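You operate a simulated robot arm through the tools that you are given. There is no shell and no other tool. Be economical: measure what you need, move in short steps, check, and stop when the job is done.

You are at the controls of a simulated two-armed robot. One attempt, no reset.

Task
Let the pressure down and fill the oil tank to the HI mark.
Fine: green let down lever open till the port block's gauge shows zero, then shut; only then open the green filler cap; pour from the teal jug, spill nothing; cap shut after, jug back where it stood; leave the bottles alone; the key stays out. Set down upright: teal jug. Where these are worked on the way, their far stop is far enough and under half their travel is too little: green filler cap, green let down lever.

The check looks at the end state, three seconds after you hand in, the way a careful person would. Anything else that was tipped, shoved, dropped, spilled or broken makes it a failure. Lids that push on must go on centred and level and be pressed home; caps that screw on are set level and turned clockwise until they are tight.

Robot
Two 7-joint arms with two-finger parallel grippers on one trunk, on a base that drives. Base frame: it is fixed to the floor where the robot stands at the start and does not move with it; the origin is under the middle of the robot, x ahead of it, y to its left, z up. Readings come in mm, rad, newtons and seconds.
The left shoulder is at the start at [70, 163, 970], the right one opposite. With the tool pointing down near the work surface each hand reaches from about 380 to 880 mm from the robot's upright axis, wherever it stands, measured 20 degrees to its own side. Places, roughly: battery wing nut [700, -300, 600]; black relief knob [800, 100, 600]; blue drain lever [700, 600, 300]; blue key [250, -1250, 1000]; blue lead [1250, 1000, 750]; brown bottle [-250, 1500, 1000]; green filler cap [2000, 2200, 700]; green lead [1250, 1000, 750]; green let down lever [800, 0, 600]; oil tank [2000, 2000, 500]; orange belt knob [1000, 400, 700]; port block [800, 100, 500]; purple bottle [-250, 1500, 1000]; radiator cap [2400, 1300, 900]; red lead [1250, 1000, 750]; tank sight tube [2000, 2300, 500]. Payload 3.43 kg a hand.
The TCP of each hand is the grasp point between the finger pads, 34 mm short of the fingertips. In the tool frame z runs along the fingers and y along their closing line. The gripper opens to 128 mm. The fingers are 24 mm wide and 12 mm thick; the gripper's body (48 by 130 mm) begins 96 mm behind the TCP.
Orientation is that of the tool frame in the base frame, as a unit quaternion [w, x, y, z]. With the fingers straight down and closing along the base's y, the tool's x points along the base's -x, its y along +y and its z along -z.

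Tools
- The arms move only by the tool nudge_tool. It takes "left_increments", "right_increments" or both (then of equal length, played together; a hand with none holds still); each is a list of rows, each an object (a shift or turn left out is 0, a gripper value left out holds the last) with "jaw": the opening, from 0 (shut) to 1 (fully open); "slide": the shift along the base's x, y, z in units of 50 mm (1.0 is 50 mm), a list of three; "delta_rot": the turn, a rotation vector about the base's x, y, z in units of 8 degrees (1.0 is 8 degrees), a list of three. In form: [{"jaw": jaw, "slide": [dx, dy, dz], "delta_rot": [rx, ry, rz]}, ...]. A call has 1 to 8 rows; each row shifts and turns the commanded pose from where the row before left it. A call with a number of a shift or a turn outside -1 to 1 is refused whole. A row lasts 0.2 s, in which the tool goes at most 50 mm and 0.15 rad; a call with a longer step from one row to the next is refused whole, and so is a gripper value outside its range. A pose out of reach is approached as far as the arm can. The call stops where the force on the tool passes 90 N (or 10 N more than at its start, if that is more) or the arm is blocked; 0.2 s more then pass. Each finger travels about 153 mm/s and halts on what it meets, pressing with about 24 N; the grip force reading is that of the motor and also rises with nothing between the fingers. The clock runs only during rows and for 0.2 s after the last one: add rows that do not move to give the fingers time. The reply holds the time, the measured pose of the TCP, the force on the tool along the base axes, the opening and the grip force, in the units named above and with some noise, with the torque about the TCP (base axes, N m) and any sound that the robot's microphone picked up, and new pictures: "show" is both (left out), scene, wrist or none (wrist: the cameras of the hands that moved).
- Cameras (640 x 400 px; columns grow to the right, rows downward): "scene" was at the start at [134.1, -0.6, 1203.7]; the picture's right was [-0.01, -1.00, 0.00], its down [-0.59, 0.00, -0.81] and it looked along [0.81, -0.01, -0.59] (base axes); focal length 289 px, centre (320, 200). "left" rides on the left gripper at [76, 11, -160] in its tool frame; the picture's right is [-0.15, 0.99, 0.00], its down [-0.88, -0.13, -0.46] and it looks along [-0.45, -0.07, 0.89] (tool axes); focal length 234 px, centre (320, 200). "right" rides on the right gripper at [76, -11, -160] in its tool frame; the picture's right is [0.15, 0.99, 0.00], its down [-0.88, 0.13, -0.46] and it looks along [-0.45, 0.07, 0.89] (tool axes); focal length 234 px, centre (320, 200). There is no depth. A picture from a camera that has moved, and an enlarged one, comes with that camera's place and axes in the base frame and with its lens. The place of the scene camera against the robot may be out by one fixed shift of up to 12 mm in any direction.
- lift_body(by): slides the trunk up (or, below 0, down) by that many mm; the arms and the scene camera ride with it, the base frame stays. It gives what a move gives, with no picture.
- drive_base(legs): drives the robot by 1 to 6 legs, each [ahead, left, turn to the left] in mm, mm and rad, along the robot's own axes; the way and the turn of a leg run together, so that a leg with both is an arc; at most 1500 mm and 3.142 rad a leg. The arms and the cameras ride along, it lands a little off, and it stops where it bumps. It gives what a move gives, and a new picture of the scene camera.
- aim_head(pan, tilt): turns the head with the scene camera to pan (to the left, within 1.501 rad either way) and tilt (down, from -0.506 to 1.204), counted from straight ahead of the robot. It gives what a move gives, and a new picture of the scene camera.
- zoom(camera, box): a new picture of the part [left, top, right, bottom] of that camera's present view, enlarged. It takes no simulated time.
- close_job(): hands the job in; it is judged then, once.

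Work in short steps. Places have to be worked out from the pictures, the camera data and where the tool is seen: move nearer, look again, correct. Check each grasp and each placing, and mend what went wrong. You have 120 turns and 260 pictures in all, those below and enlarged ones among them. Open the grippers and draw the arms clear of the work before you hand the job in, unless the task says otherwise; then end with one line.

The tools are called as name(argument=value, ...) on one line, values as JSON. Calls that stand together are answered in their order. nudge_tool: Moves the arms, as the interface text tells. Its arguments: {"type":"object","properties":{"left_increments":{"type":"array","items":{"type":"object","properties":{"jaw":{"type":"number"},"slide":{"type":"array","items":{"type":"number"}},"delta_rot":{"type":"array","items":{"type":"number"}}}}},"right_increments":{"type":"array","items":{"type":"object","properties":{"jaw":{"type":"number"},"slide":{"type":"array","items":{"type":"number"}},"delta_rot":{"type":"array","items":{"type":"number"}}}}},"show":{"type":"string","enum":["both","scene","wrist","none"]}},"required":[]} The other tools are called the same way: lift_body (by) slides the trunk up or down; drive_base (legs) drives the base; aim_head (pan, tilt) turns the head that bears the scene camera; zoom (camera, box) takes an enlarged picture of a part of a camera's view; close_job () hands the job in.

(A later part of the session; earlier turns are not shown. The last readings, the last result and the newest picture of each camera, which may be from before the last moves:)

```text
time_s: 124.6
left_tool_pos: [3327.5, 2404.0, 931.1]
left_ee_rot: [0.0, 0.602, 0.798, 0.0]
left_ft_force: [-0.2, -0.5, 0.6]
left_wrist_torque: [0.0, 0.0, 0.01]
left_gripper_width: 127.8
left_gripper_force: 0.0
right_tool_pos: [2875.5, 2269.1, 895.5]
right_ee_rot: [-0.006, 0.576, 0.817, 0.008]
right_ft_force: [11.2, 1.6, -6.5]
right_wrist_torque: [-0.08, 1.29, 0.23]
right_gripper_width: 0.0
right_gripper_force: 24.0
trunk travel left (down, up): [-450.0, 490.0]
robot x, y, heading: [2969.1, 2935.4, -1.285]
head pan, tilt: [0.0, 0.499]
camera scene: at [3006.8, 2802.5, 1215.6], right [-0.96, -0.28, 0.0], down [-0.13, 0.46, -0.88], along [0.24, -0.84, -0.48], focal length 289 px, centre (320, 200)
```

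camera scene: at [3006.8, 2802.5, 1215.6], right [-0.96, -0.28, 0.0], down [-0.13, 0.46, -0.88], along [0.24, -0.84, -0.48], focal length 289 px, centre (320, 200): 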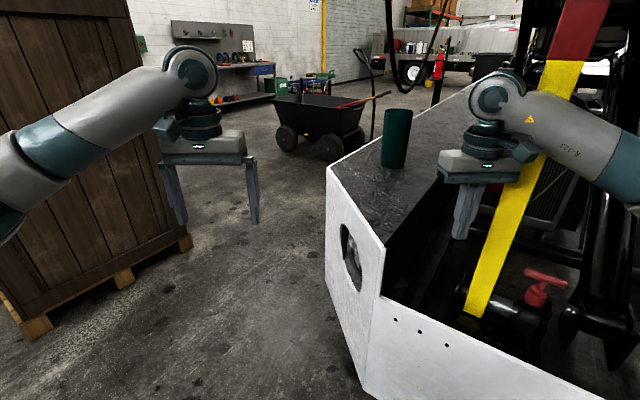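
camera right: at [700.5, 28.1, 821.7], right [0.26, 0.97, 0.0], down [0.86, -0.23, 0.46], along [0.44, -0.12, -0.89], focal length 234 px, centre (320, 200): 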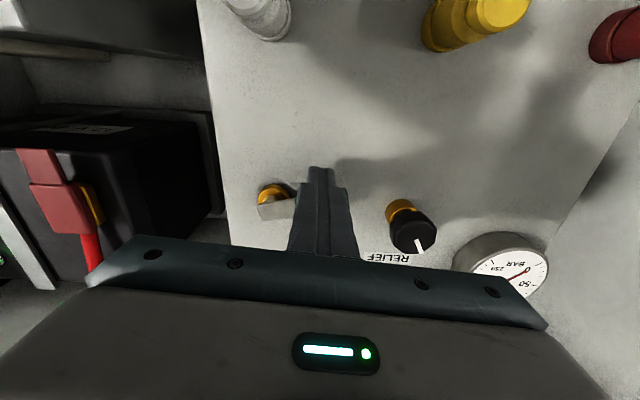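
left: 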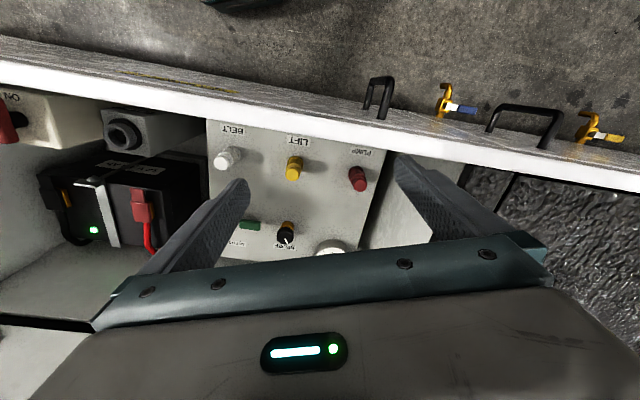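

The right arm touched the yellow post. I turn back and retreat.

drive_base(legs=[[0, 0, 0.2], [-450, 0, 0]])

```text
time_s: 128.1
left_tool_pos: [3218.0, 2884.9, 932.8]
left_ee_rot: [0.002, 0.517, 0.856, 0.0]
left_ft_force: [0.4, 0.5, -0.5]
left_wrist_torque: [-0.04, -0.03, 0.04]
left_gripper_width: 128.2
left_gripper_force: 0.0
right_tool_pos: [2802.0, 2660.7, 897.7]
right_ee_rot: [-0.006, 0.491, 0.871, 0.007]
right_ft_force: [0.3, -0.9, 0.3]
right_wrist_torque: [-0.02, -0.01, -0.04]
right_gripper_width: 0.0
right_gripper_force: 23.8
trunk travel left (down, up): [-450.0, 490.0]
robot x, y, heading: [2762.4, 3333.3, -1.087]
head pan, tilt: [0.0, 0.499]
camera scene: at [2823.4, 3209.8, 1215.8], right [-0.88, -0.47, 0.0], down [-0.22, 0.42, -0.88], along [0.41, -0.78, -0.48], focal length 289 px, centre (320, 200)
```

scene: 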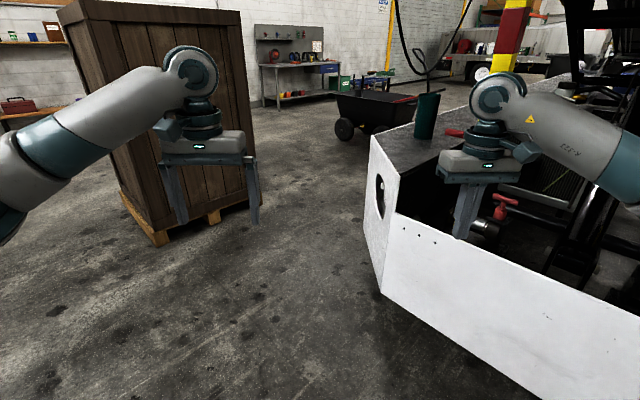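

Triangulated: jug base ≈ (3023,1700), deck z≈795, about 97 mm wide, handle pointing away (−y). Here in free space I level the left hand (fingers forward) for a side grasp and tuck the right arm back.

nudge_tool(left_increments=[{"delta_rot": [-0.83, -0.436, 0]}, {"delta_rot": [-0.83, -0.436, 0]}, {"delta_rot": [-0.83, -0.436, 0]}, {"delta_rot": [-0.83, -0.436, 0]}, {"delta_rot": [-0.83, -0.436, 0]}, {"delta_rot": [-0.83, -0.436, 0]}, {"delta_rot": [-0.83, -0.436, 0]}, {"delta_rot": [-0.83, -0.436, 0]}], right_increments=[{"slide": [-0.4, 0.75, 0]}, {"slide": [-0.4, 0.75, 0]}, {"slide": [-0.4, 0.75, 0]}, {"slide": [-0.4, 0.75, 0]}, {"slide": [-0.4, 0.75, 0]}, {"slide": [-0.4, 0.75, 0]}, {"slide": [-0.4, -0.2, 0]}, {"slide": [-0.4, -0.2, 0]}], show="none")

nudge_tool(left_increments=[{"delta_rot": [-0.83, -0.436, 0]}, {"delta_rot": [-0.83, -0.436, 0]}, {"delta_rot": [-0.83, -0.436, 0]}, {"delta_rot": [-0.83, -0.436, 0]}], show="both")

```text
time_s: 129.9
left_tool_pos: [3220.3, 2883.1, 932.7]
left_ee_rot: [0.43, 0.447, 0.74, -0.259]
left_ft_force: [-0.6, 0.0, 0.8]
left_wrist_torque: [0.02, -0.02, 0.03]
left_gripper_width: 128.0
left_gripper_force: 0.1
right_tool_pos: [2641.4, 2865.2, 895.7]
right_ee_rot: [-0.005, 0.491, 0.871, 0.006]
right_ft_force: [0.3, -0.6, 0.1]
right_wrist_torque: [-0.02, -0.01, 0.01]
right_gripper_width: 0.1
right_gripper_force: 24.2
trunk travel left (down, up): [-450.0, 490.0]
robot x, y, heading: [2761.1, 3331.9, -1.086]
head pan, tilt: [0.0, 0.499]
```

```text
time_s: 130.9
left_tool_pos: [3218.1, 2884.2, 933.8]
left_ee_rot: [0.608, 0.364, 0.604, -0.365]
left_ft_force: [0.2, 0.0, 0.8]
left_wrist_torque: [0.0, 0.01, -0.03]
left_gripper_width: 128.0
left_gripper_force: 0.0
right_tool_pos: [2641.1, 2864.2, 897.0]
right_ee_rot: [-0.006, 0.491, 0.871, 0.007]
right_ft_force: [0.1, -0.1, -0.6]
right_wrist_torque: [-0.02, 0.01, 0.03]
right_gripper_width: 0.1
right_gripper_force: 23.8
trunk travel left (down, up): [-450.0, 490.0]
robot x, y, heading: [2765.1, 3336.7, -1.081]
head pan, tilt: [0.0, 0.499]
camera scene: at [2823.8, 3209.9, 1215.9], right [-0.88, -0.47, 0.0], down [-0.22, 0.42, -0.88], along [0.41, -0.78, -0.48], focal length 289 px, centre (320, 200)
camera left: at [3154.6, 3028.6, 857.7], right [0.87, 0.46, 0.15], down [-0.33, 0.34, 0.88], along [0.36, -0.82, 0.45], focal length 234 px, centre (320, 200)
```

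scene: 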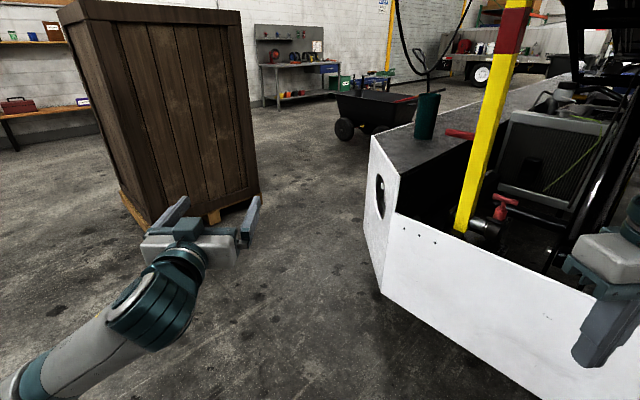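
left: 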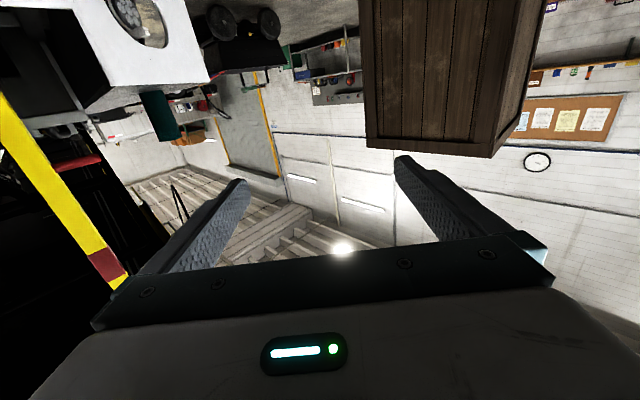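

The hand is level. Now I turn to heading −2.09, sidestep left and approach the jug, stopping ~100 mm short.

drive_base(legs=[[0, 0, -1.01], [0, 839, 0], [400, 0, 0]])

zoom(camera="left", box=[0, 0, 640, 400])

```text
time_s: 139.9
left_tool_pos: [3162.0, 1951.8, 932.1]
left_ee_rot: [-0.36, -0.609, -0.36, 0.609]
left_ft_force: [-0.2, -1.0, 0.0]
left_wrist_torque: [0.0, 0.01, -0.02]
left_gripper_width: 127.8
left_gripper_force: 0.0
right_tool_pos: [2829.5, 2423.6, 895.2]
right_ee_rot: [-0.002, 0.845, 0.534, 0.01]
right_ft_force: [0.2, -0.2, -0.1]
right_wrist_torque: [0.02, -0.02, 0.01]
right_gripper_width: 0.0
right_gripper_force: 23.6
trunk travel left (down, up): [-450.0, 490.0]
robot x, y, heading: [3288.2, 2581.5, -2.073]
head pan, tilt: [0.0, 0.499]
camera scene: at [3216.2, 2457.8, 1215.6], right [-0.88, 0.48, 0.0], down [0.23, 0.42, -0.88], along [-0.42, -0.77, -0.48], focal length 289 px, centre (320, 200)
```

scene: 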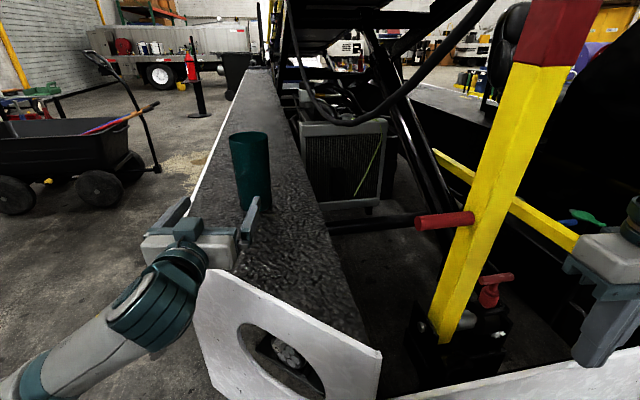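

```text
1.00 times, centred on (320, 200) of left
camera zoom: at [3249.5, 2084.6, 856.9], right [0.87, -0.48, 0.15], down [0.11, 0.46, 0.88], along [-0.49, -0.75, 0.45], focal length 234 px, centre (320, 200)
```

zoom: 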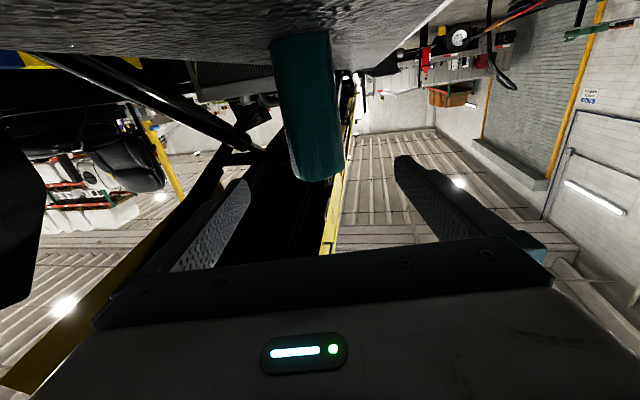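

The hand is aligned with the jug (centre ≈ (3014,1696)). I zoom in to check the handle direction and fill.

zoom(camera="scene", box=[190, 110, 310, 230])

zoom(camera="left", box=[230, 0, 390, 200])

```text
3.33 times, centred on (250, 170) of scene
camera zoom: at [3216.2, 2457.8, 1215.6], right [-0.88, 0.48, 0.0], down [0.23, 0.42, -0.88], along [-0.42, -0.77, -0.48], focal length 962 px, centre (553, 300)
```

zoom: 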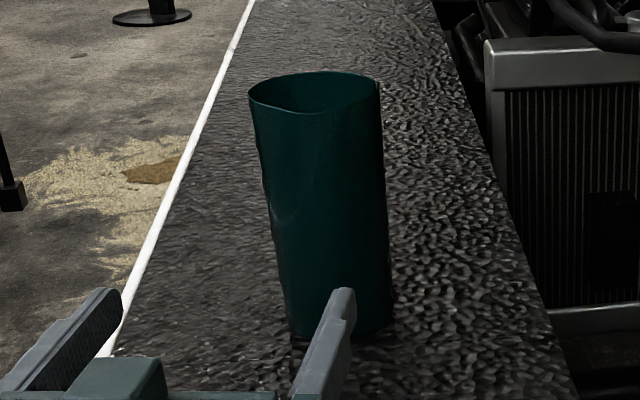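

```text
2.00 times, centred on (310, 100) of left
camera zoom: at [3249.5, 2084.6, 856.9], right [0.87, -0.48, 0.15], down [0.11, 0.46, 0.88], along [-0.49, -0.75, 0.45], focal length 468 px, centre (340, 400)
```

zoom: 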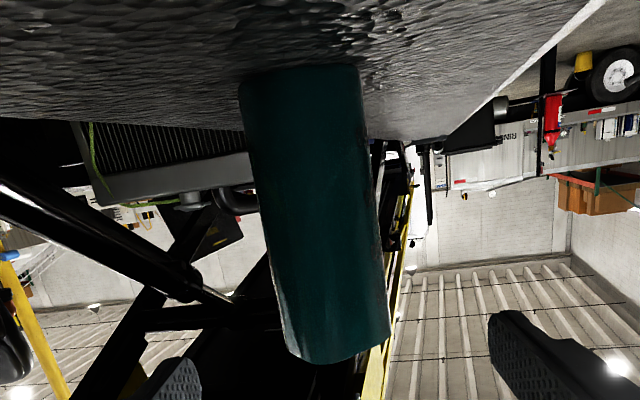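

The spout lip faces me and the handle points away. Before grasping I test in free air whether the left wrist can roll enough to tip to the right (for pouring).

nudge_tool(left_increments=[{"delta_rot": [-0.48, -0.877, 0]}, {"delta_rot": [-0.48, -0.877, 0]}, {"delta_rot": [-0.48, -0.877, 0]}, {"delta_rot": [-0.48, -0.877, 0]}, {"delta_rot": [-0.48, -0.877, 0]}, {"delta_rot": [-0.48, -0.877, 0]}, {"delta_rot": [-0.48, -0.877, 0]}, {"delta_rot": [-0.48, -0.877, 0]}], show="none")

nudge_tool(left_increments=[{"delta_rot": [-0.48, -0.877, 0]}, {"delta_rot": [-0.48, -0.877, 0]}, {"delta_rot": [-0.48, -0.877, 0]}, {"delta_rot": [-0.48, -0.877, 0]}, {"delta_rot": [-0.48, -0.877, 0]}, {"delta_rot": [-0.48, -0.877, 0]}], show="none")

```text
time_s: 141.7
left_tool_pos: [3162.4, 1951.3, 931.9]
left_ee_rot: [0.628, 0.707, -0.018, -0.324]
left_ft_force: [0.6, 0.3, 0.0]
left_wrist_torque: [-0.01, 0.0, 0.01]
left_gripper_width: 128.1
left_gripper_force: 0.2
right_tool_pos: [2830.0, 2423.1, 896.4]
right_ee_rot: [-0.002, 0.845, 0.534, 0.008]
right_ft_force: [-0.6, 0.7, -0.9]
right_wrist_torque: [0.0, 0.02, 0.02]
right_gripper_width: 0.0
right_gripper_force: 24.2
trunk travel left (down, up): [-450.0, 490.0]
robot x, y, heading: [3287.9, 2582.4, -2.076]
head pan, tilt: [0.0, 0.499]
```

```text
time_s: 143.1
left_tool_pos: [3164.0, 1952.7, 931.7]
left_ee_rot: [0.704, 0.64, -0.305, -0.039]
left_ft_force: [0.0, -0.5, -0.3]
left_wrist_torque: [-0.04, -0.02, 0.01]
left_gripper_width: 127.8
left_gripper_force: 0.1
right_tool_pos: [2829.7, 2425.0, 897.0]
right_ee_rot: [-0.002, 0.845, 0.534, 0.01]
right_ft_force: [0.4, 0.2, 0.1]
right_wrist_torque: [-0.01, -0.04, 0.01]
right_gripper_width: 0.0
right_gripper_force: 24.2
trunk travel left (down, up): [-450.0, 490.0]
robot x, y, heading: [3288.0, 2582.5, -2.071]
head pan, tilt: [0.0, 0.499]
```

Roll to the right by 112° works. I roll back level and lower to grasp height z≈888, aligning laterally.

nudge_tool(left_increments=[{"delta_rot": [0.48, 0.877, 0]}, {"delta_rot": [0.48, 0.877, 0]}, {"delta_rot": [0.48, 0.877, 0]}, {"delta_rot": [0.48, 0.877, 0]}, {"delta_rot": [0.48, 0.877, 0]}, {"delta_rot": [0.48, 0.877, 0]}, {"delta_rot": [0.48, 0.877, 0]}, {"delta_rot": [0.48, 0.877, 0]}], show="none")

nudge_tool(left_increments=[{"delta_rot": [0.48, 0.877, 0]}, {"delta_rot": [0.48, 0.877, 0]}, {"delta_rot": [0.48, 0.877, 0]}, {"delta_rot": [0.48, 0.877, 0]}, {"delta_rot": [0.48, 0.877, 0]}, {"delta_rot": [0.48, 0.877, 0]}, {"slide": [-0.3, -0.4, -0.44]}, {"slide": [-0.3, -0.4, -0.44]}], show="both")

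```text
time_s: 144.9
left_tool_pos: [3163.4, 1951.9, 932.5]
left_ee_rot: [0.575, 0.703, 0.082, -0.41]
left_ft_force: [0.5, 0.4, -0.1]
left_wrist_torque: [-0.01, -0.01, -0.01]
left_gripper_width: 127.9
left_gripper_force: 0.1
right_tool_pos: [2830.7, 2424.5, 896.7]
right_ee_rot: [-0.002, 0.846, 0.534, 0.01]
right_ft_force: [0.0, 0.8, 0.8]
right_wrist_torque: [0.0, -0.01, 0.03]
right_gripper_width: 0.0
right_gripper_force: 24.0
trunk travel left (down, up): [-450.0, 490.0]
robot x, y, heading: [3290.7, 2578.9, -2.072]
head pan, tilt: [0.0, 0.499]
```

```text
time_s: 146.7
left_tool_pos: [3132.1, 1912.0, 886.7]
left_ee_rot: [-0.36, -0.608, -0.36, 0.609]
left_ft_force: [-0.2, 0.2, 0.7]
left_wrist_torque: [0.01, 0.02, -0.01]
left_gripper_width: 127.7
left_gripper_force: 0.1
right_tool_pos: [2829.0, 2423.7, 895.7]
right_ee_rot: [-0.003, 0.845, 0.534, 0.01]
right_ft_force: [-0.4, -1.1, 0.6]
right_wrist_torque: [-0.01, -0.02, 0.02]
right_gripper_width: 0.2
right_gripper_force: 24.9
trunk travel left (down, up): [-450.0, 490.0]
robot x, y, heading: [3289.2, 2581.1, -2.077]
head pan, tilt: [0.0, 0.499]
camera scene: at [3216.4, 2458.3, 1215.7], right [-0.88, 0.48, 0.0], down [0.23, 0.42, -0.88], along [-0.42, -0.77, -0.48], focal length 289 px, centre (320, 200)
camera left: at [3219.2, 2044.7, 811.3], right [0.87, -0.48, 0.15], down [0.11, 0.46, 0.88], along [-0.49, -0.75, 0.45], focal length 234 px, centre (320, 200)
```

scene: 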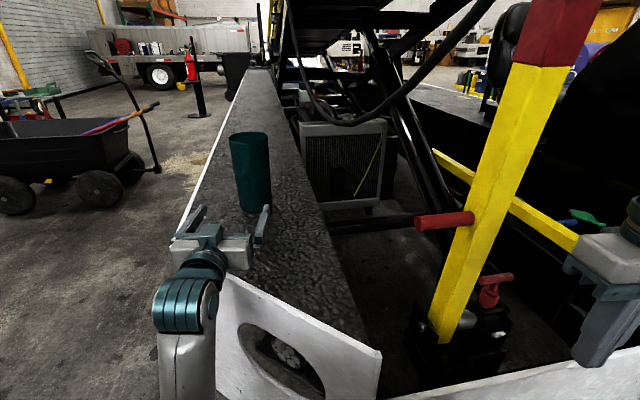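
left: 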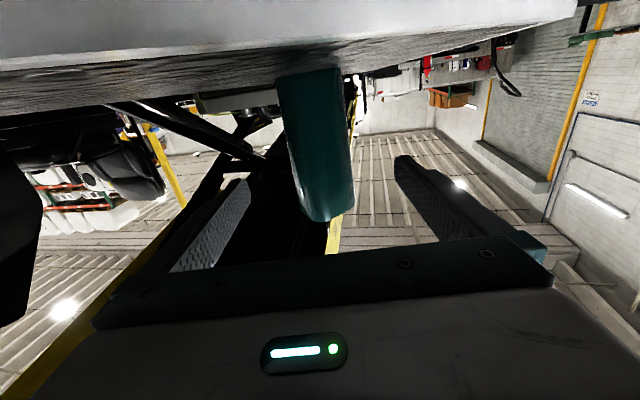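

Aligned within a few mm. I advance 160 mm forward with a 3 mm shift right and check again.

nudge_tool(left_increments=[{"slide": [-0.404, -0.673, 0]}, {"slide": [-0.404, -0.673, 0]}, {"slide": [-0.404, -0.673, 0]}, {"slide": [-0.404, -0.673, 0]}], show="both")

zoom(camera="scene", box=[190, 110, 310, 230])

```text
time_s: 147.3
left_tool_pos: [3101.6, 1854.6, 884.4]
left_ee_rot: [0.358, 0.613, 0.362, -0.605]
left_ft_force: [18.6, 31.0, 6.7]
left_wrist_torque: [3.6, -2.16, -0.14]
left_gripper_width: 127.8
left_gripper_force: 0.1
right_tool_pos: [2831.2, 2422.4, 896.0]
right_ee_rot: [-0.002, 0.845, 0.535, 0.01]
right_ft_force: [-1.2, -1.8, -0.5]
right_wrist_torque: [0.1, -0.12, 0.01]
right_gripper_width: 0.0
right_gripper_force: 24.0
trunk travel left (down, up): [-450.0, 490.0]
robot x, y, heading: [3287.3, 2579.6, -2.069]
head pan, tilt: [0.0, 0.499]
stopped in row 3 (left hand): the force on the tool passed its limit (the readings are from after the stop); the commanded pose is now the measured one
camera scene: at [3217.3, 2458.7, 1215.8], right [-0.88, 0.48, 0.0], down [0.23, 0.42, -0.88], along [-0.42, -0.77, -0.48], focal length 289 px, centre (320, 200)
camera left: at [3188.3, 1989.6, 811.6], right [0.87, -0.48, 0.15], down [0.1, 0.45, 0.89], along [-0.49, -0.75, 0.44], focal length 234 px, centre (320, 200)
```

scene: 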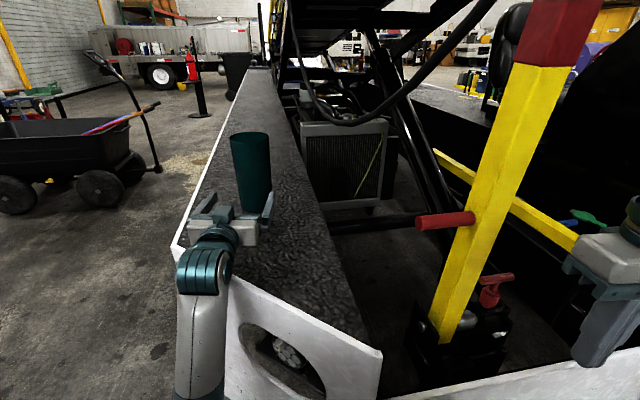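
left: 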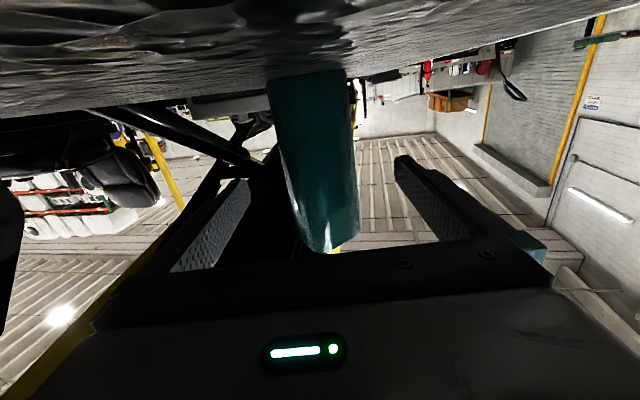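

```text
3.33 times, centred on (250, 170) of scene
camera zoom: at [3217.3, 2458.7, 1215.8], right [-0.88, 0.48, 0.0], down [0.23, 0.42, -0.88], along [-0.42, -0.77, -0.48], focal length 962 px, centre (553, 300)
```

zoom: 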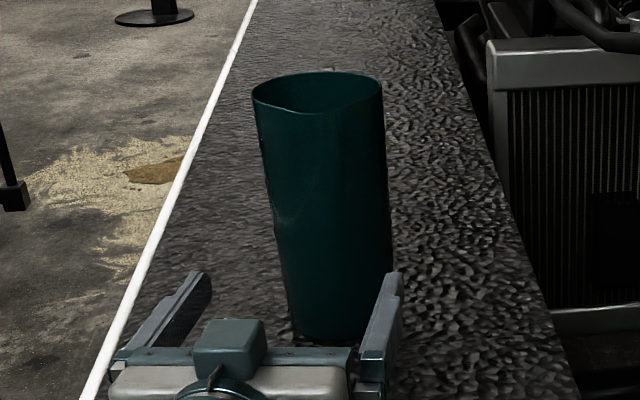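

The forearm, coming up from below, hit the side panel. I back the hand off and raise the trunk so the forearm slopes from above.

nudge_tool(left_increments=[{"slide": [0.4, 0.7, 0]}, {"slide": [0.4, 0.7, 0.3]}, {"slide": [0.4, 0.7, 0.3]}, {"slide": [0.3, 0.5, 0.3]}], show="none")

lift_body(by=330)

nudge_tool(left_increments=[{"slide": [0, 0, -0.9]}, {"slide": [0, 0, -0.9]}, {"slide": [0, 0, -0.9]}, {"slide": [0, 0, -0.9]}, {"slide": [0, 0, -0.9]}, {"slide": [0, 0, -0.9]}, {"slide": [0, 0, -0.9]}, {}], show="both")

```text
time_s: 148.3
left_tool_pos: [3157.7, 1959.1, 918.8]
left_ee_rot: [0.358, 0.612, 0.362, -0.605]
left_ft_force: [-0.5, 0.2, -0.3]
left_wrist_torque: [-0.01, -0.02, 0.0]
left_gripper_width: 128.2
left_gripper_force: 0.0
left hand out of reach, approached as far as the arm can: row 4
right_tool_pos: [2830.7, 2423.7, 895.8]
right_ee_rot: [-0.001, 0.845, 0.535, 0.01]
right_ft_force: [0.6, -0.3, 0.3]
right_wrist_torque: [-0.01, 0.0, 0.01]
right_gripper_width: 0.3
right_gripper_force: 24.0
trunk travel left (down, up): [-450.0, 490.0]
robot x, y, heading: [3290.4, 2580.9, -2.073]
head pan, tilt: [0.0, 0.499]
```

```text
time_s: 151.6
left_tool_pos: [3157.3, 1958.2, 1249.7]
left_ee_rot: [0.358, 0.612, 0.362, -0.605]
left_ft_force: [-1.6, -0.3, -0.3]
left_wrist_torque: [0.01, 0.0, 0.0]
left_gripper_width: 128.1
left_gripper_force: 0.0
right_tool_pos: [2830.6, 2423.1, 1225.9]
right_ee_rot: [-0.002, 0.845, 0.535, 0.01]
right_ft_force: [0.2, -0.1, -0.1]
right_wrist_torque: [-0.01, -0.02, -0.02]
right_gripper_width: 0.1
right_gripper_force: 23.7
trunk travel left (down, up): [-780.0, 160.0]
robot x, y, heading: [3290.7, 2580.9, -2.071]
head pan, tilt: [0.0, 0.499]
```

```text
time_s: 153.4
left_tool_pos: [3159.5, 1960.2, 933.1]
left_ee_rot: [0.359, 0.612, 0.362, -0.605]
left_ft_force: [-0.3, -0.6, -0.6]
left_wrist_torque: [-0.03, -0.03, 0.08]
left_gripper_width: 127.9
left_gripper_force: 0.2
right_tool_pos: [2829.0, 2422.7, 1226.7]
right_ee_rot: [-0.003, 0.845, 0.535, 0.01]
right_ft_force: [-0.1, 0.8, -0.6]
right_wrist_torque: [0.0, -0.04, 0.02]
right_gripper_width: 0.0
right_gripper_force: 24.2
trunk travel left (down, up): [-780.0, 160.0]
robot x, y, heading: [3286.4, 2580.1, -2.073]
head pan, tilt: [0.0, 0.499]
camera scene: at [3216.7, 2458.5, 1545.7], right [-0.88, 0.48, 0.0], down [0.23, 0.42, -0.88], along [-0.42, -0.77, -0.48], focal length 289 px, centre (320, 200)
camera left: at [3247.0, 2094.5, 860.9], right [0.87, -0.48, 0.15], down [0.1, 0.45, 0.89], along [-0.49, -0.75, 0.44], focal length 234 px, centre (320, 200)
```

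scene: 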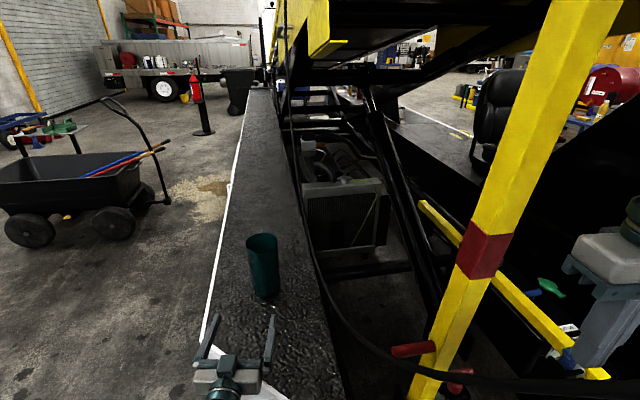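
left: 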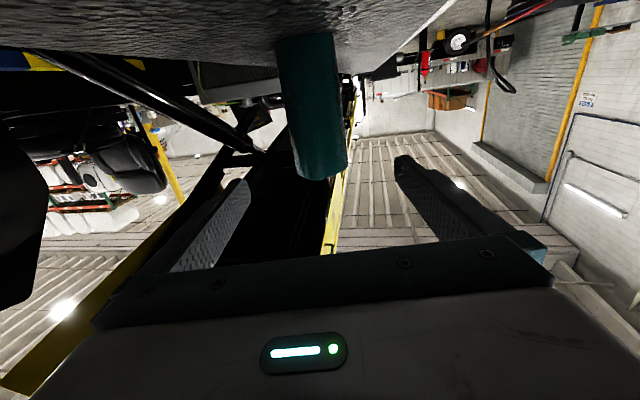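

I tilt the head down to see how the left forearm runs now.

aim_head(pan=0.15, tilt=0.85)

zoom(camera="scene", box=[220, 60, 400, 200])

```text
time_s: 154.2
left_tool_pos: [3160.1, 1960.5, 935.1]
left_ee_rot: [0.358, 0.612, 0.362, -0.605]
left_ft_force: [-1.0, 0.2, 0.1]
left_wrist_torque: [0.01, 0.02, -0.01]
left_gripper_width: 128.0
left_gripper_force: 0.1
right_tool_pos: [2830.5, 2423.0, 1226.2]
right_ee_rot: [-0.002, 0.845, 0.535, 0.011]
right_ft_force: [0.1, 0.4, -0.8]
right_wrist_torque: [-0.02, 0.05, -0.04]
right_gripper_width: 0.0
right_gripper_force: 24.1
trunk travel left (down, up): [-780.0, 160.0]
robot x, y, heading: [3289.1, 2584.3, -2.072]
head pan, tilt: [0.15, 0.85]
camera scene: at [3233.7, 2464.9, 1515.8], right [-0.94, 0.34, 0.0], down [0.26, 0.71, -0.66], along [-0.23, -0.62, -0.75], focal length 289 px, centre (320, 200)
```

scene: 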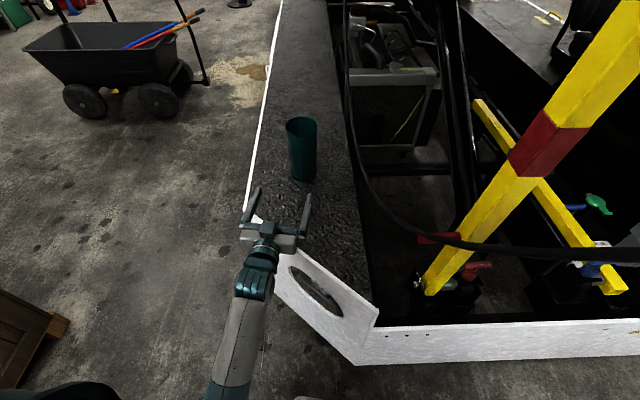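

```text
2.86 times, centred on (310, 130) of scene
camera zoom: at [3233.7, 2464.9, 1515.8], right [-0.94, 0.34, 0.0], down [0.26, 0.71, -0.66], along [-0.23, -0.62, -0.75], focal length 825 px, centre (349, 400)
```

zoom: 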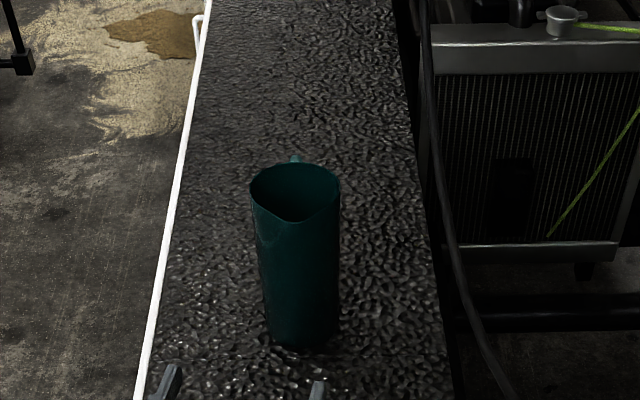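

The jug's handle is on the far side as assumed. I advance again, first 190 mm while lowering to z≈897.

nudge_tool(left_increments=[{"slide": [-0.37, -0.66, -0.3]}, {"slide": [-0.37, -0.66, -0.3]}, {"slide": [-0.37, -0.66, -0.1]}, {"slide": [-0.37, -0.66, 0]}, {"slide": [-0.37, -0.66, 0]}], show="both")

zoom(camera="scene", box=[240, 90, 370, 220])

```text
time_s: 155.4
left_tool_pos: [3064.9, 1792.7, 898.9]
left_ee_rot: [0.358, 0.612, 0.362, -0.605]
left_ft_force: [0.4, 0.5, -0.2]
left_wrist_torque: [0.0, 0.06, -0.02]
left_gripper_width: 127.9
left_gripper_force: 0.0
right_tool_pos: [2829.6, 2422.3, 1225.9]
right_ee_rot: [-0.003, 0.844, 0.536, 0.009]
right_ft_force: [0.0, 0.5, -1.1]
right_wrist_torque: [0.02, 0.03, -0.01]
right_gripper_width: 0.0
right_gripper_force: 24.1
trunk travel left (down, up): [-780.0, 160.0]
robot x, y, heading: [3291.5, 2582.6, -2.071]
head pan, tilt: [0.15, 0.85]
camera scene: at [3232.9, 2463.8, 1515.6], right [-0.94, 0.34, 0.0], down [0.26, 0.71, -0.66], along [-0.23, -0.62, -0.75], focal length 289 px, centre (320, 200)
camera left: at [3151.5, 1927.6, 826.1], right [0.87, -0.48, 0.15], down [0.1, 0.45, 0.89], along [-0.49, -0.75, 0.44], focal length 234 px, centre (320, 200)
```

scene: 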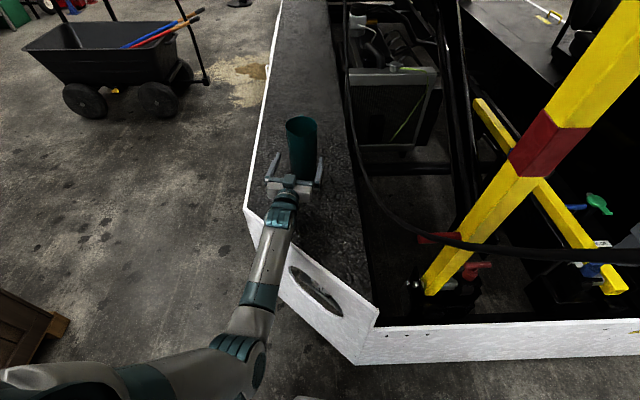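
left: 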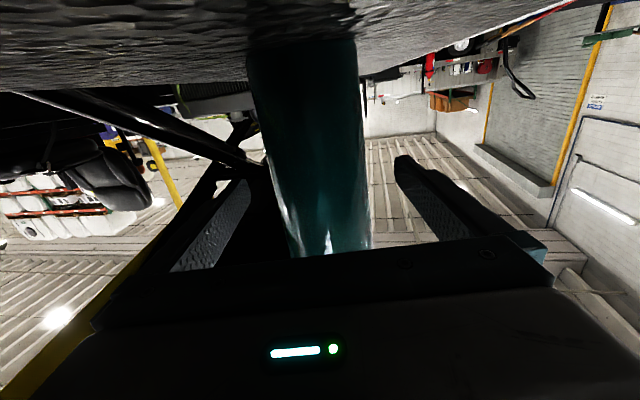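

```text
3.08 times, centred on (305, 155) of scene
camera zoom: at [3232.9, 2463.8, 1515.6], right [-0.94, 0.34, 0.0], down [0.26, 0.71, -0.66], along [-0.23, -0.62, -0.75], focal length 888 px, centre (366, 338)
```

zoom: 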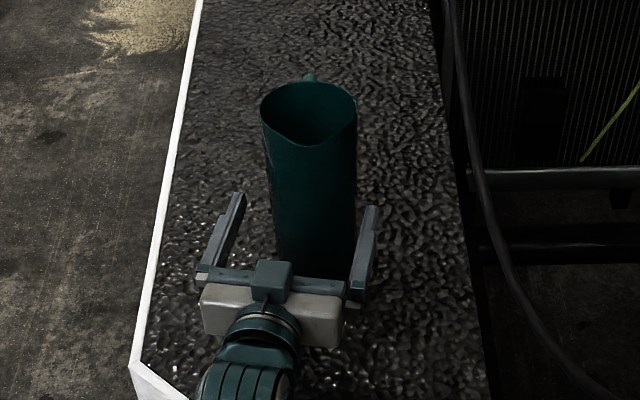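

Jug sits well between the fingers. I advance another 85 mm in smaller steps.

nudge_tool(left_increments=[{"slide": [-0.205, -0.375, -0.05]}, {"slide": [-0.205, -0.375, -0.05]}, {"slide": [-0.205, -0.375, 0]}, {"slide": [-0.205, -0.375, 0]}], show="wrist")

zoom(camera="scene", box=[240, 90, 370, 220])

```text
time_s: 156.4
left_tool_pos: [3025.0, 1720.0, 898.8]
left_ee_rot: [0.358, 0.611, 0.361, -0.606]
left_ft_force: [3.1, 5.9, 14.0]
left_wrist_torque: [2.64, -1.55, 0.06]
left_gripper_width: 128.1
left_gripper_force: 0.0
right_tool_pos: [2830.6, 2425.3, 1226.8]
right_ee_rot: [-0.002, 0.845, 0.534, 0.009]
right_ft_force: [0.4, 0.3, -0.4]
right_wrist_torque: [0.01, 0.02, 0.0]
right_gripper_width: 0.0
right_gripper_force: 24.1
trunk travel left (down, up): [-780.0, 160.0]
robot x, y, heading: [3289.0, 2586.6, -2.072]
head pan, tilt: [0.15, 0.85]
camera left: at [3111.2, 1854.0, 825.6], right [0.87, -0.48, 0.15], down [0.1, 0.46, 0.88], along [-0.49, -0.75, 0.44], focal length 234 px, centre (320, 200)
```

left: 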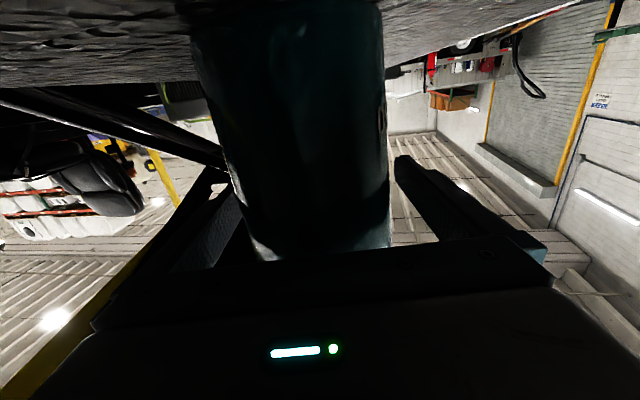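

```text
3.08 times, centred on (305, 155) of scene
camera zoom: at [3234.6, 2468.1, 1516.1], right [-0.94, 0.34, 0.0], down [0.26, 0.7, -0.66], along [-0.23, -0.62, -0.75], focal length 888 px, centre (366, 338)
```

zoom: 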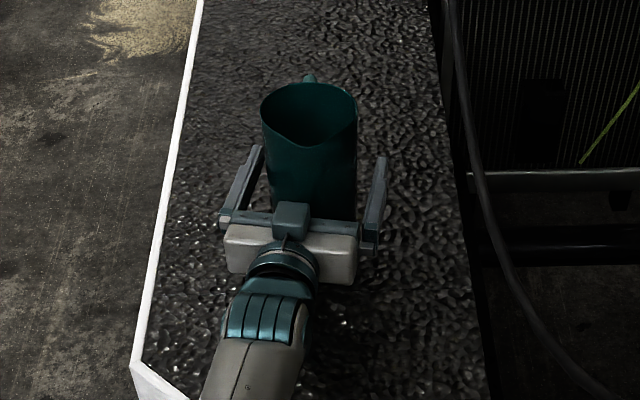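

A 14 N upward force suggests the wrist is grazing the deck; I raise 12 mm and then close the gripper.

nudge_tool(left_increments=[{"slide": [-0.05, -0.1, 0.3]}, {"jaw": 0.8}, {"jaw": 0.7}, {"jaw": 0.5}, {"jaw": 0.4}, {}, {}], show="wrist")

zoom(camera="scene", box=[240, 90, 370, 220])

```text
time_s: 158.0
left_tool_pos: [3020.7, 1714.6, 911.6]
left_ee_rot: [0.358, 0.612, 0.362, -0.604]
left_ft_force: [-3.2, 0.3, -0.4]
left_wrist_torque: [0.09, 0.17, 0.08]
left_gripper_width: 92.1
left_gripper_force: 24.2
right_tool_pos: [2829.9, 2423.4, 1226.0]
right_ee_rot: [-0.003, 0.845, 0.535, 0.01]
right_ft_force: [0.4, 0.0, -0.2]
right_wrist_torque: [0.04, -0.03, -0.01]
right_gripper_width: 0.2
right_gripper_force: 23.6
trunk travel left (down, up): [-780.0, 160.0]
robot x, y, heading: [3290.2, 2582.7, -2.073]
head pan, tilt: [0.15, 0.85]
camera left: at [3108.1, 1848.1, 837.8], right [0.87, -0.48, 0.15], down [0.1, 0.45, 0.89], along [-0.49, -0.75, 0.44], focal length 234 px, centre (320, 200)
```

left: 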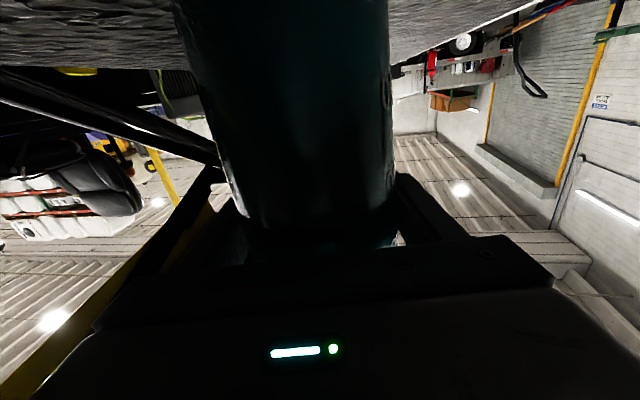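

```text
3.08 times, centred on (305, 155) of scene
camera zoom: at [3233.0, 2464.8, 1515.7], right [-0.94, 0.34, 0.0], down [0.26, 0.71, -0.66], along [-0.23, -0.62, -0.75], focal length 888 px, centre (366, 338)
```

zoom: 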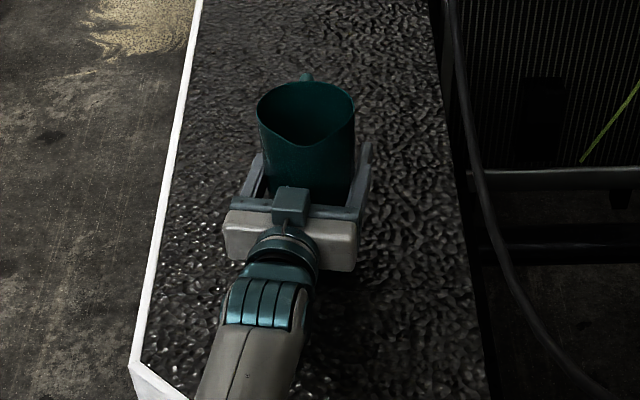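

Gripped at 92 mm. I lift 50 mm and read the weight.

nudge_tool(left_increments=[{"slide": [0, 0, 0.25]}, {"slide": [0, 0, 0.25]}, {"slide": [0, 0, 0.5]}, {}, {}], show="none")

zoom(camera="scene", box=[240, 90, 370, 220])

```text
time_s: 159.2
left_tool_pos: [3022.4, 1713.6, 957.6]
left_ee_rot: [0.357, 0.614, 0.362, -0.604]
left_ft_force: [0.1, -0.8, 1.3]
left_wrist_torque: [-0.08, 0.08, -0.01]
left_gripper_width: 92.9
left_gripper_force: 23.6
right_tool_pos: [2830.1, 2422.3, 1225.5]
right_ee_rot: [-0.002, 0.845, 0.535, 0.01]
right_ft_force: [0.1, 0.2, 0.0]
right_wrist_torque: [0.02, -0.02, 0.01]
right_gripper_width: 0.2
right_gripper_force: 24.1
trunk travel left (down, up): [-780.0, 160.0]
robot x, y, heading: [3286.5, 2582.0, -2.071]
head pan, tilt: [0.15, 0.85]
```

```text
3.08 times, centred on (305, 155) of scene
camera zoom: at [3233.2, 2463.8, 1515.6], right [-0.94, 0.34, 0.0], down [0.26, 0.71, -0.66], along [-0.23, -0.62, -0.75], focal length 888 px, centre (366, 338)
```

zoom: 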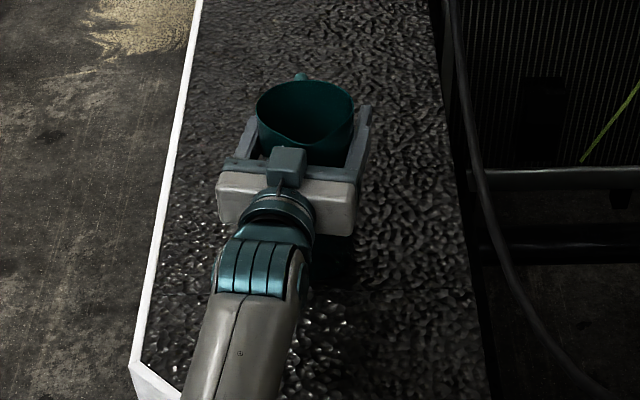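

The rim's place in the picture did not change while the hand rose: it may have slid up the jug. I check with the wrist camera.

zoom(camera="left", box=[0, 0, 640, 400])

aim_head(pan=0.15, tilt=0.6)

```text
1.00 times, centred on (320, 200) of left
camera zoom: at [3109.7, 1847.9, 885.3], right [0.87, -0.48, 0.15], down [0.1, 0.45, 0.89], along [-0.49, -0.75, 0.44], focal length 234 px, centre (320, 200)
```

zoom: 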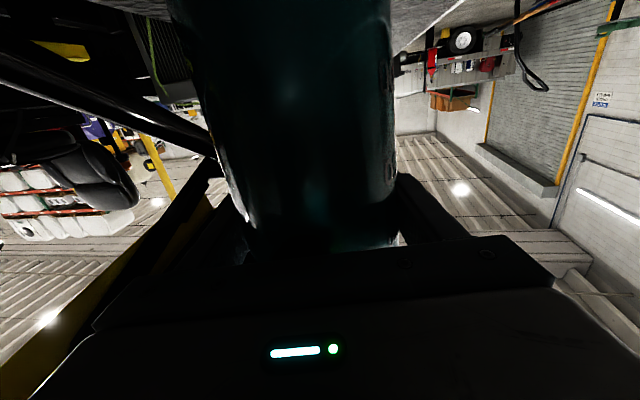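

```text
time_s: 160.0
left_tool_pos: [3021.8, 1713.5, 957.6]
left_ee_rot: [0.359, 0.612, 0.363, -0.604]
left_ft_force: [-0.4, -0.3, -0.4]
left_wrist_torque: [-0.07, 0.08, -0.01]
left_gripper_width: 92.8
left_gripper_force: 23.9
right_tool_pos: [2831.2, 2421.0, 1225.9]
right_ee_rot: [-0.001, 0.844, 0.536, 0.009]
right_ft_force: [-0.5, -0.4, -0.1]
right_wrist_torque: [-0.02, -0.01, -0.01]
right_gripper_width: 0.1
right_gripper_force: 24.2
trunk travel left (down, up): [-780.0, 160.0]
robot x, y, heading: [3286.9, 2579.9, -2.07]
head pan, tilt: [0.15, 0.6]
camera scene: at [3229.8, 2454.1, 1536.4], right [-0.94, 0.34, 0.0], down [0.19, 0.53, -0.82], along [-0.28, -0.77, -0.57], focal length 289 px, centre (320, 200)
```

scene: 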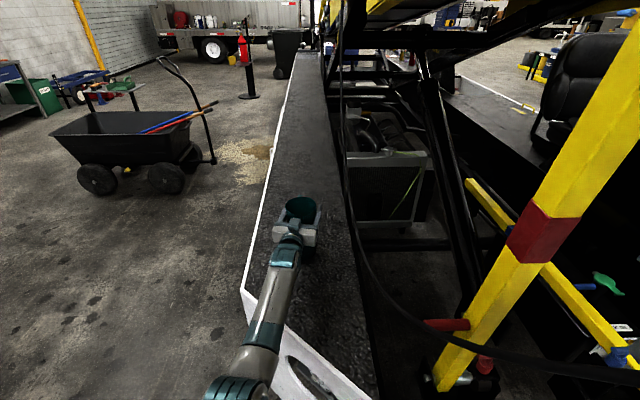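

The jug stayed on the deck: the grip slid. I reopen, lower again, close with full command and lift just a few mm to read the drag.

nudge_tool(left_increments=[{"jaw": 1}, {}, {"slide": [-0.08, -0.14, -0.4]}, {"slide": [-0.08, -0.14, -0.5]}, {"jaw": 0}, {}, {}, {"slide": [0, 0, 0.1]}], show="none")

nudge_tool(left_increments=[{"slide": [0, 0, 0.1]}], show="none")

nudge_tool(left_increments=[{"slide": [0, 0, 0.2]}], show="wrist")

```text
time_s: 161.8
left_tool_pos: [3015.1, 1699.4, 917.1]
left_ee_rot: [0.357, 0.614, 0.364, -0.603]
left_ft_force: [0.5, 0.0, -5.9]
left_wrist_torque: [-0.22, 0.1, 0.0]
left_gripper_width: 91.1
left_gripper_force: 24.1
right_tool_pos: [2829.4, 2421.3, 1226.4]
right_ee_rot: [-0.002, 0.845, 0.535, 0.01]
right_ft_force: [0.4, 0.5, 0.1]
right_wrist_torque: [-0.01, -0.02, -0.01]
right_gripper_width: 0.0
right_gripper_force: 23.7
trunk travel left (down, up): [-780.0, 160.0]
robot x, y, heading: [3290.6, 2581.3, -2.069]
head pan, tilt: [0.15, 0.6]
```

```text
time_s: 162.2
left_tool_pos: [3014.2, 1699.5, 924.8]
left_ee_rot: [0.358, 0.613, 0.363, -0.604]
left_ft_force: [0.6, -0.5, -5.5]
left_wrist_torque: [-0.19, 0.12, -0.06]
left_gripper_width: 91.4
left_gripper_force: 23.7
right_tool_pos: [2830.7, 2423.2, 1225.8]
right_ee_rot: [-0.002, 0.844, 0.535, 0.01]
right_ft_force: [0.1, -0.7, 0.3]
right_wrist_torque: [0.01, 0.0, 0.04]
right_gripper_width: 0.0
right_gripper_force: 24.1
trunk travel left (down, up): [-780.0, 160.0]
robot x, y, heading: [3286.9, 2581.3, -2.065]
head pan, tilt: [0.15, 0.6]
```

```text
time_s: 162.6
left_tool_pos: [3013.8, 1700.0, 933.5]
left_ee_rot: [0.357, 0.613, 0.362, -0.604]
left_ft_force: [0.1, 0.0, -5.9]
left_wrist_torque: [-0.18, 0.16, -0.01]
left_gripper_width: 91.2
left_gripper_force: 24.1
right_tool_pos: [2830.5, 2423.2, 1225.9]
right_ee_rot: [-0.002, 0.845, 0.535, 0.01]
right_ft_force: [-0.3, 0.6, 0.1]
right_wrist_torque: [-0.01, -0.03, -0.04]
right_gripper_width: 0.0
right_gripper_force: 23.9
trunk travel left (down, up): [-780.0, 160.0]
robot x, y, heading: [3286.7, 2580.3, -2.072]
head pan, tilt: [0.15, 0.6]
camera left: at [3100.6, 1834.1, 861.4], right [0.87, -0.48, 0.15], down [0.1, 0.45, 0.89], along [-0.49, -0.75, 0.44], focal length 234 px, centre (320, 200)
```

left: 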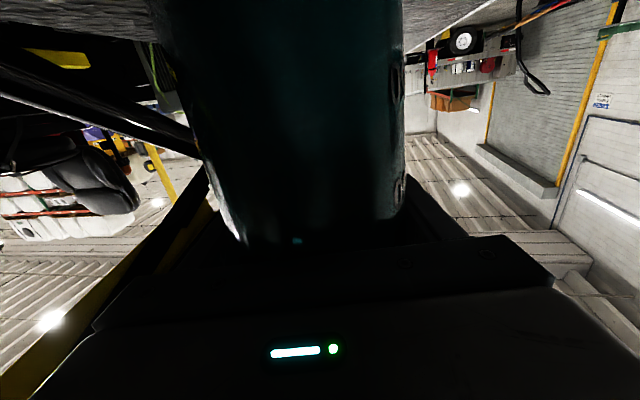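

A steady −5.9 N and constant width could mean it is lifted now. I zoom the scene to see the base against the deck.

zoom(camera="scene", box=[250, 170, 360, 280])

nudge_tool(left_increments=[{"slide": [0, 0, 0.3]}, {"slide": [0, 0, 0.3]}, {"slide": [0, 0, 0.3]}, {}], show="none")

zoom(camera="scene", box=[250, 170, 360, 280])

```text
3.64 times, centred on (305, 225) of scene
camera zoom: at [3229.8, 2454.5, 1536.5], right [-0.94, 0.34, 0.0], down [0.19, 0.53, -0.82], along [-0.28, -0.77, -0.57], focal length 1050 px, centre (374, 109)
```

zoom: 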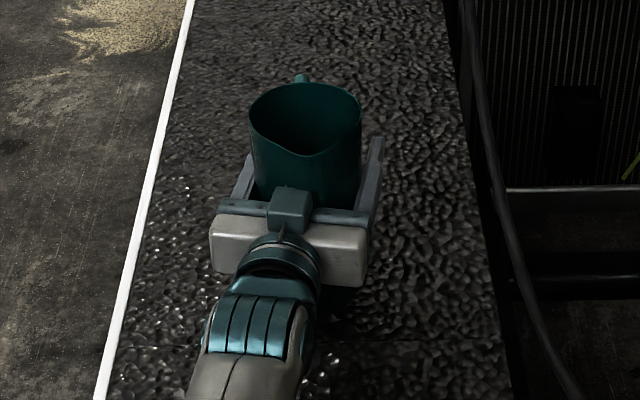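

```text
time_s: 163.6
left_tool_pos: [3014.4, 1700.1, 981.3]
left_ee_rot: [0.358, 0.612, 0.363, -0.604]
left_ft_force: [-0.7, 0.6, -6.1]
left_wrist_torque: [-0.22, 0.13, -0.02]
left_gripper_width: 91.2
left_gripper_force: 24.2
right_tool_pos: [2829.7, 2421.7, 1225.6]
right_ee_rot: [-0.002, 0.845, 0.535, 0.01]
right_ft_force: [-0.6, 0.3, 0.4]
right_wrist_torque: [0.01, 0.02, -0.02]
right_gripper_width: 0.0
right_gripper_force: 23.6
trunk travel left (down, up): [-780.0, 160.0]
robot x, y, heading: [3285.3, 2583.4, -2.071]
head pan, tilt: [0.15, 0.6]
```

```text
3.64 times, centred on (305, 225) of scene
camera zoom: at [3229.8, 2454.0, 1536.5], right [-0.94, 0.34, 0.0], down [0.19, 0.53, -0.82], along [-0.28, -0.77, -0.57], focal length 1050 px, centre (374, 109)
```

zoom: 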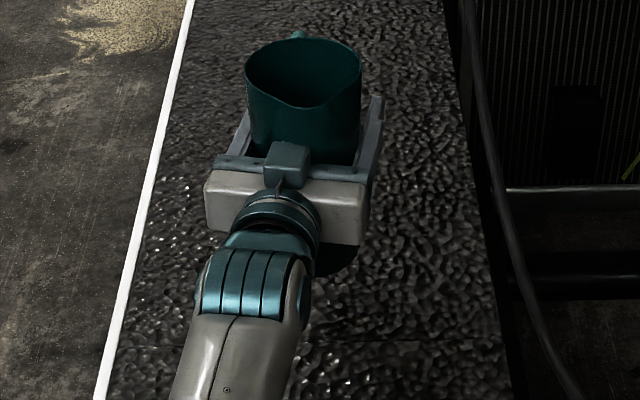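

Lifted (about 6 N). Deck contact was at TCP z≈912, place (3015,1699). I back the robot away, then draw the hand in.

drive_base(legs=[[-420, 0, 0]])

nudge_tool(left_increments=[{"slide": [0.29, 0.53, 0]}, {"slide": [0.29, 0.53, 0]}, {"slide": [0.29, 0.53, 0]}, {"slide": [0.29, 0.53, 0]}, {"slide": [0.29, 0.53, 0]}, {"slide": [0.29, 0.53, 0]}, {"slide": [0.29, 0.53, 0]}, {"slide": [0.29, 0.53, 0]}], show="scene")

```text
time_s: 166.2
left_tool_pos: [3215.1, 2075.7, 980.2]
left_ee_rot: [0.356, 0.613, 0.361, -0.605]
left_ft_force: [0.3, 0.2, -6.0]
left_wrist_torque: [-0.19, 0.15, 0.01]
left_gripper_width: 91.4
left_gripper_force: 24.0
right_tool_pos: [3034.7, 2798.0, 1225.6]
right_ee_rot: [-0.002, 0.846, 0.532, 0.01]
right_ft_force: [0.0, 0.3, 1.0]
right_wrist_torque: [-0.02, 0.03, -0.02]
right_gripper_width: 0.2
right_gripper_force: 24.3
trunk travel left (down, up): [-780.0, 160.0]
robot x, y, heading: [3492.6, 2955.9, -2.077]
head pan, tilt: [0.15, 0.6]
camera scene: at [3434.3, 2827.8, 1536.4], right [-0.94, 0.35, 0.0], down [0.2, 0.53, -0.82], along [-0.29, -0.77, -0.57], focal length 289 px, centre (320, 200)
```

scene: 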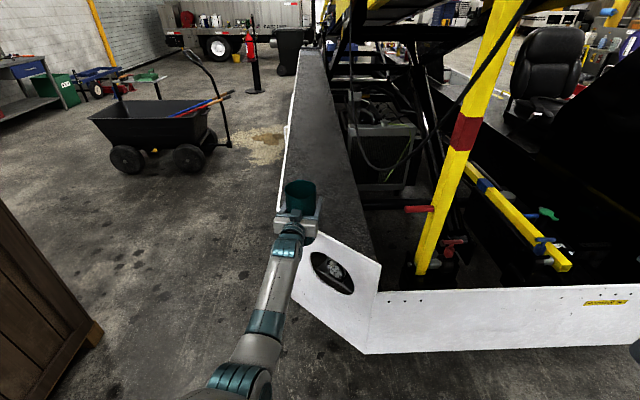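

```text
time_s: 168.0
left_tool_pos: [3329.4, 2286.4, 980.8]
left_ee_rot: [0.357, 0.613, 0.361, -0.606]
left_ft_force: [-0.3, 0.4, -5.5]
left_wrist_torque: [-0.15, 0.15, 0.01]
left_gripper_width: 91.3
left_gripper_force: 23.9
right_tool_pos: [3035.4, 2800.4, 1225.9]
right_ee_rot: [-0.003, 0.846, 0.533, 0.01]
right_ft_force: [0.2, 0.8, -0.3]
right_wrist_torque: [-0.02, 0.02, 0.02]
right_gripper_width: 0.2
right_gripper_force: 24.2
trunk travel left (down, up): [-780.0, 160.0]
robot x, y, heading: [3489.4, 2955.6, -2.074]
head pan, tilt: [0.15, 0.6]
camera scene: at [3435.5, 2830.0, 1536.7], right [-0.94, 0.35, 0.0], down [0.2, 0.53, -0.83], along [-0.29, -0.77, -0.56], focal length 289 px, centre (320, 200)
```

scene: 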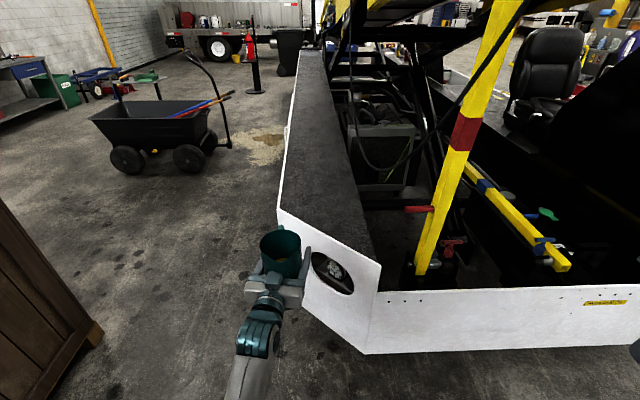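

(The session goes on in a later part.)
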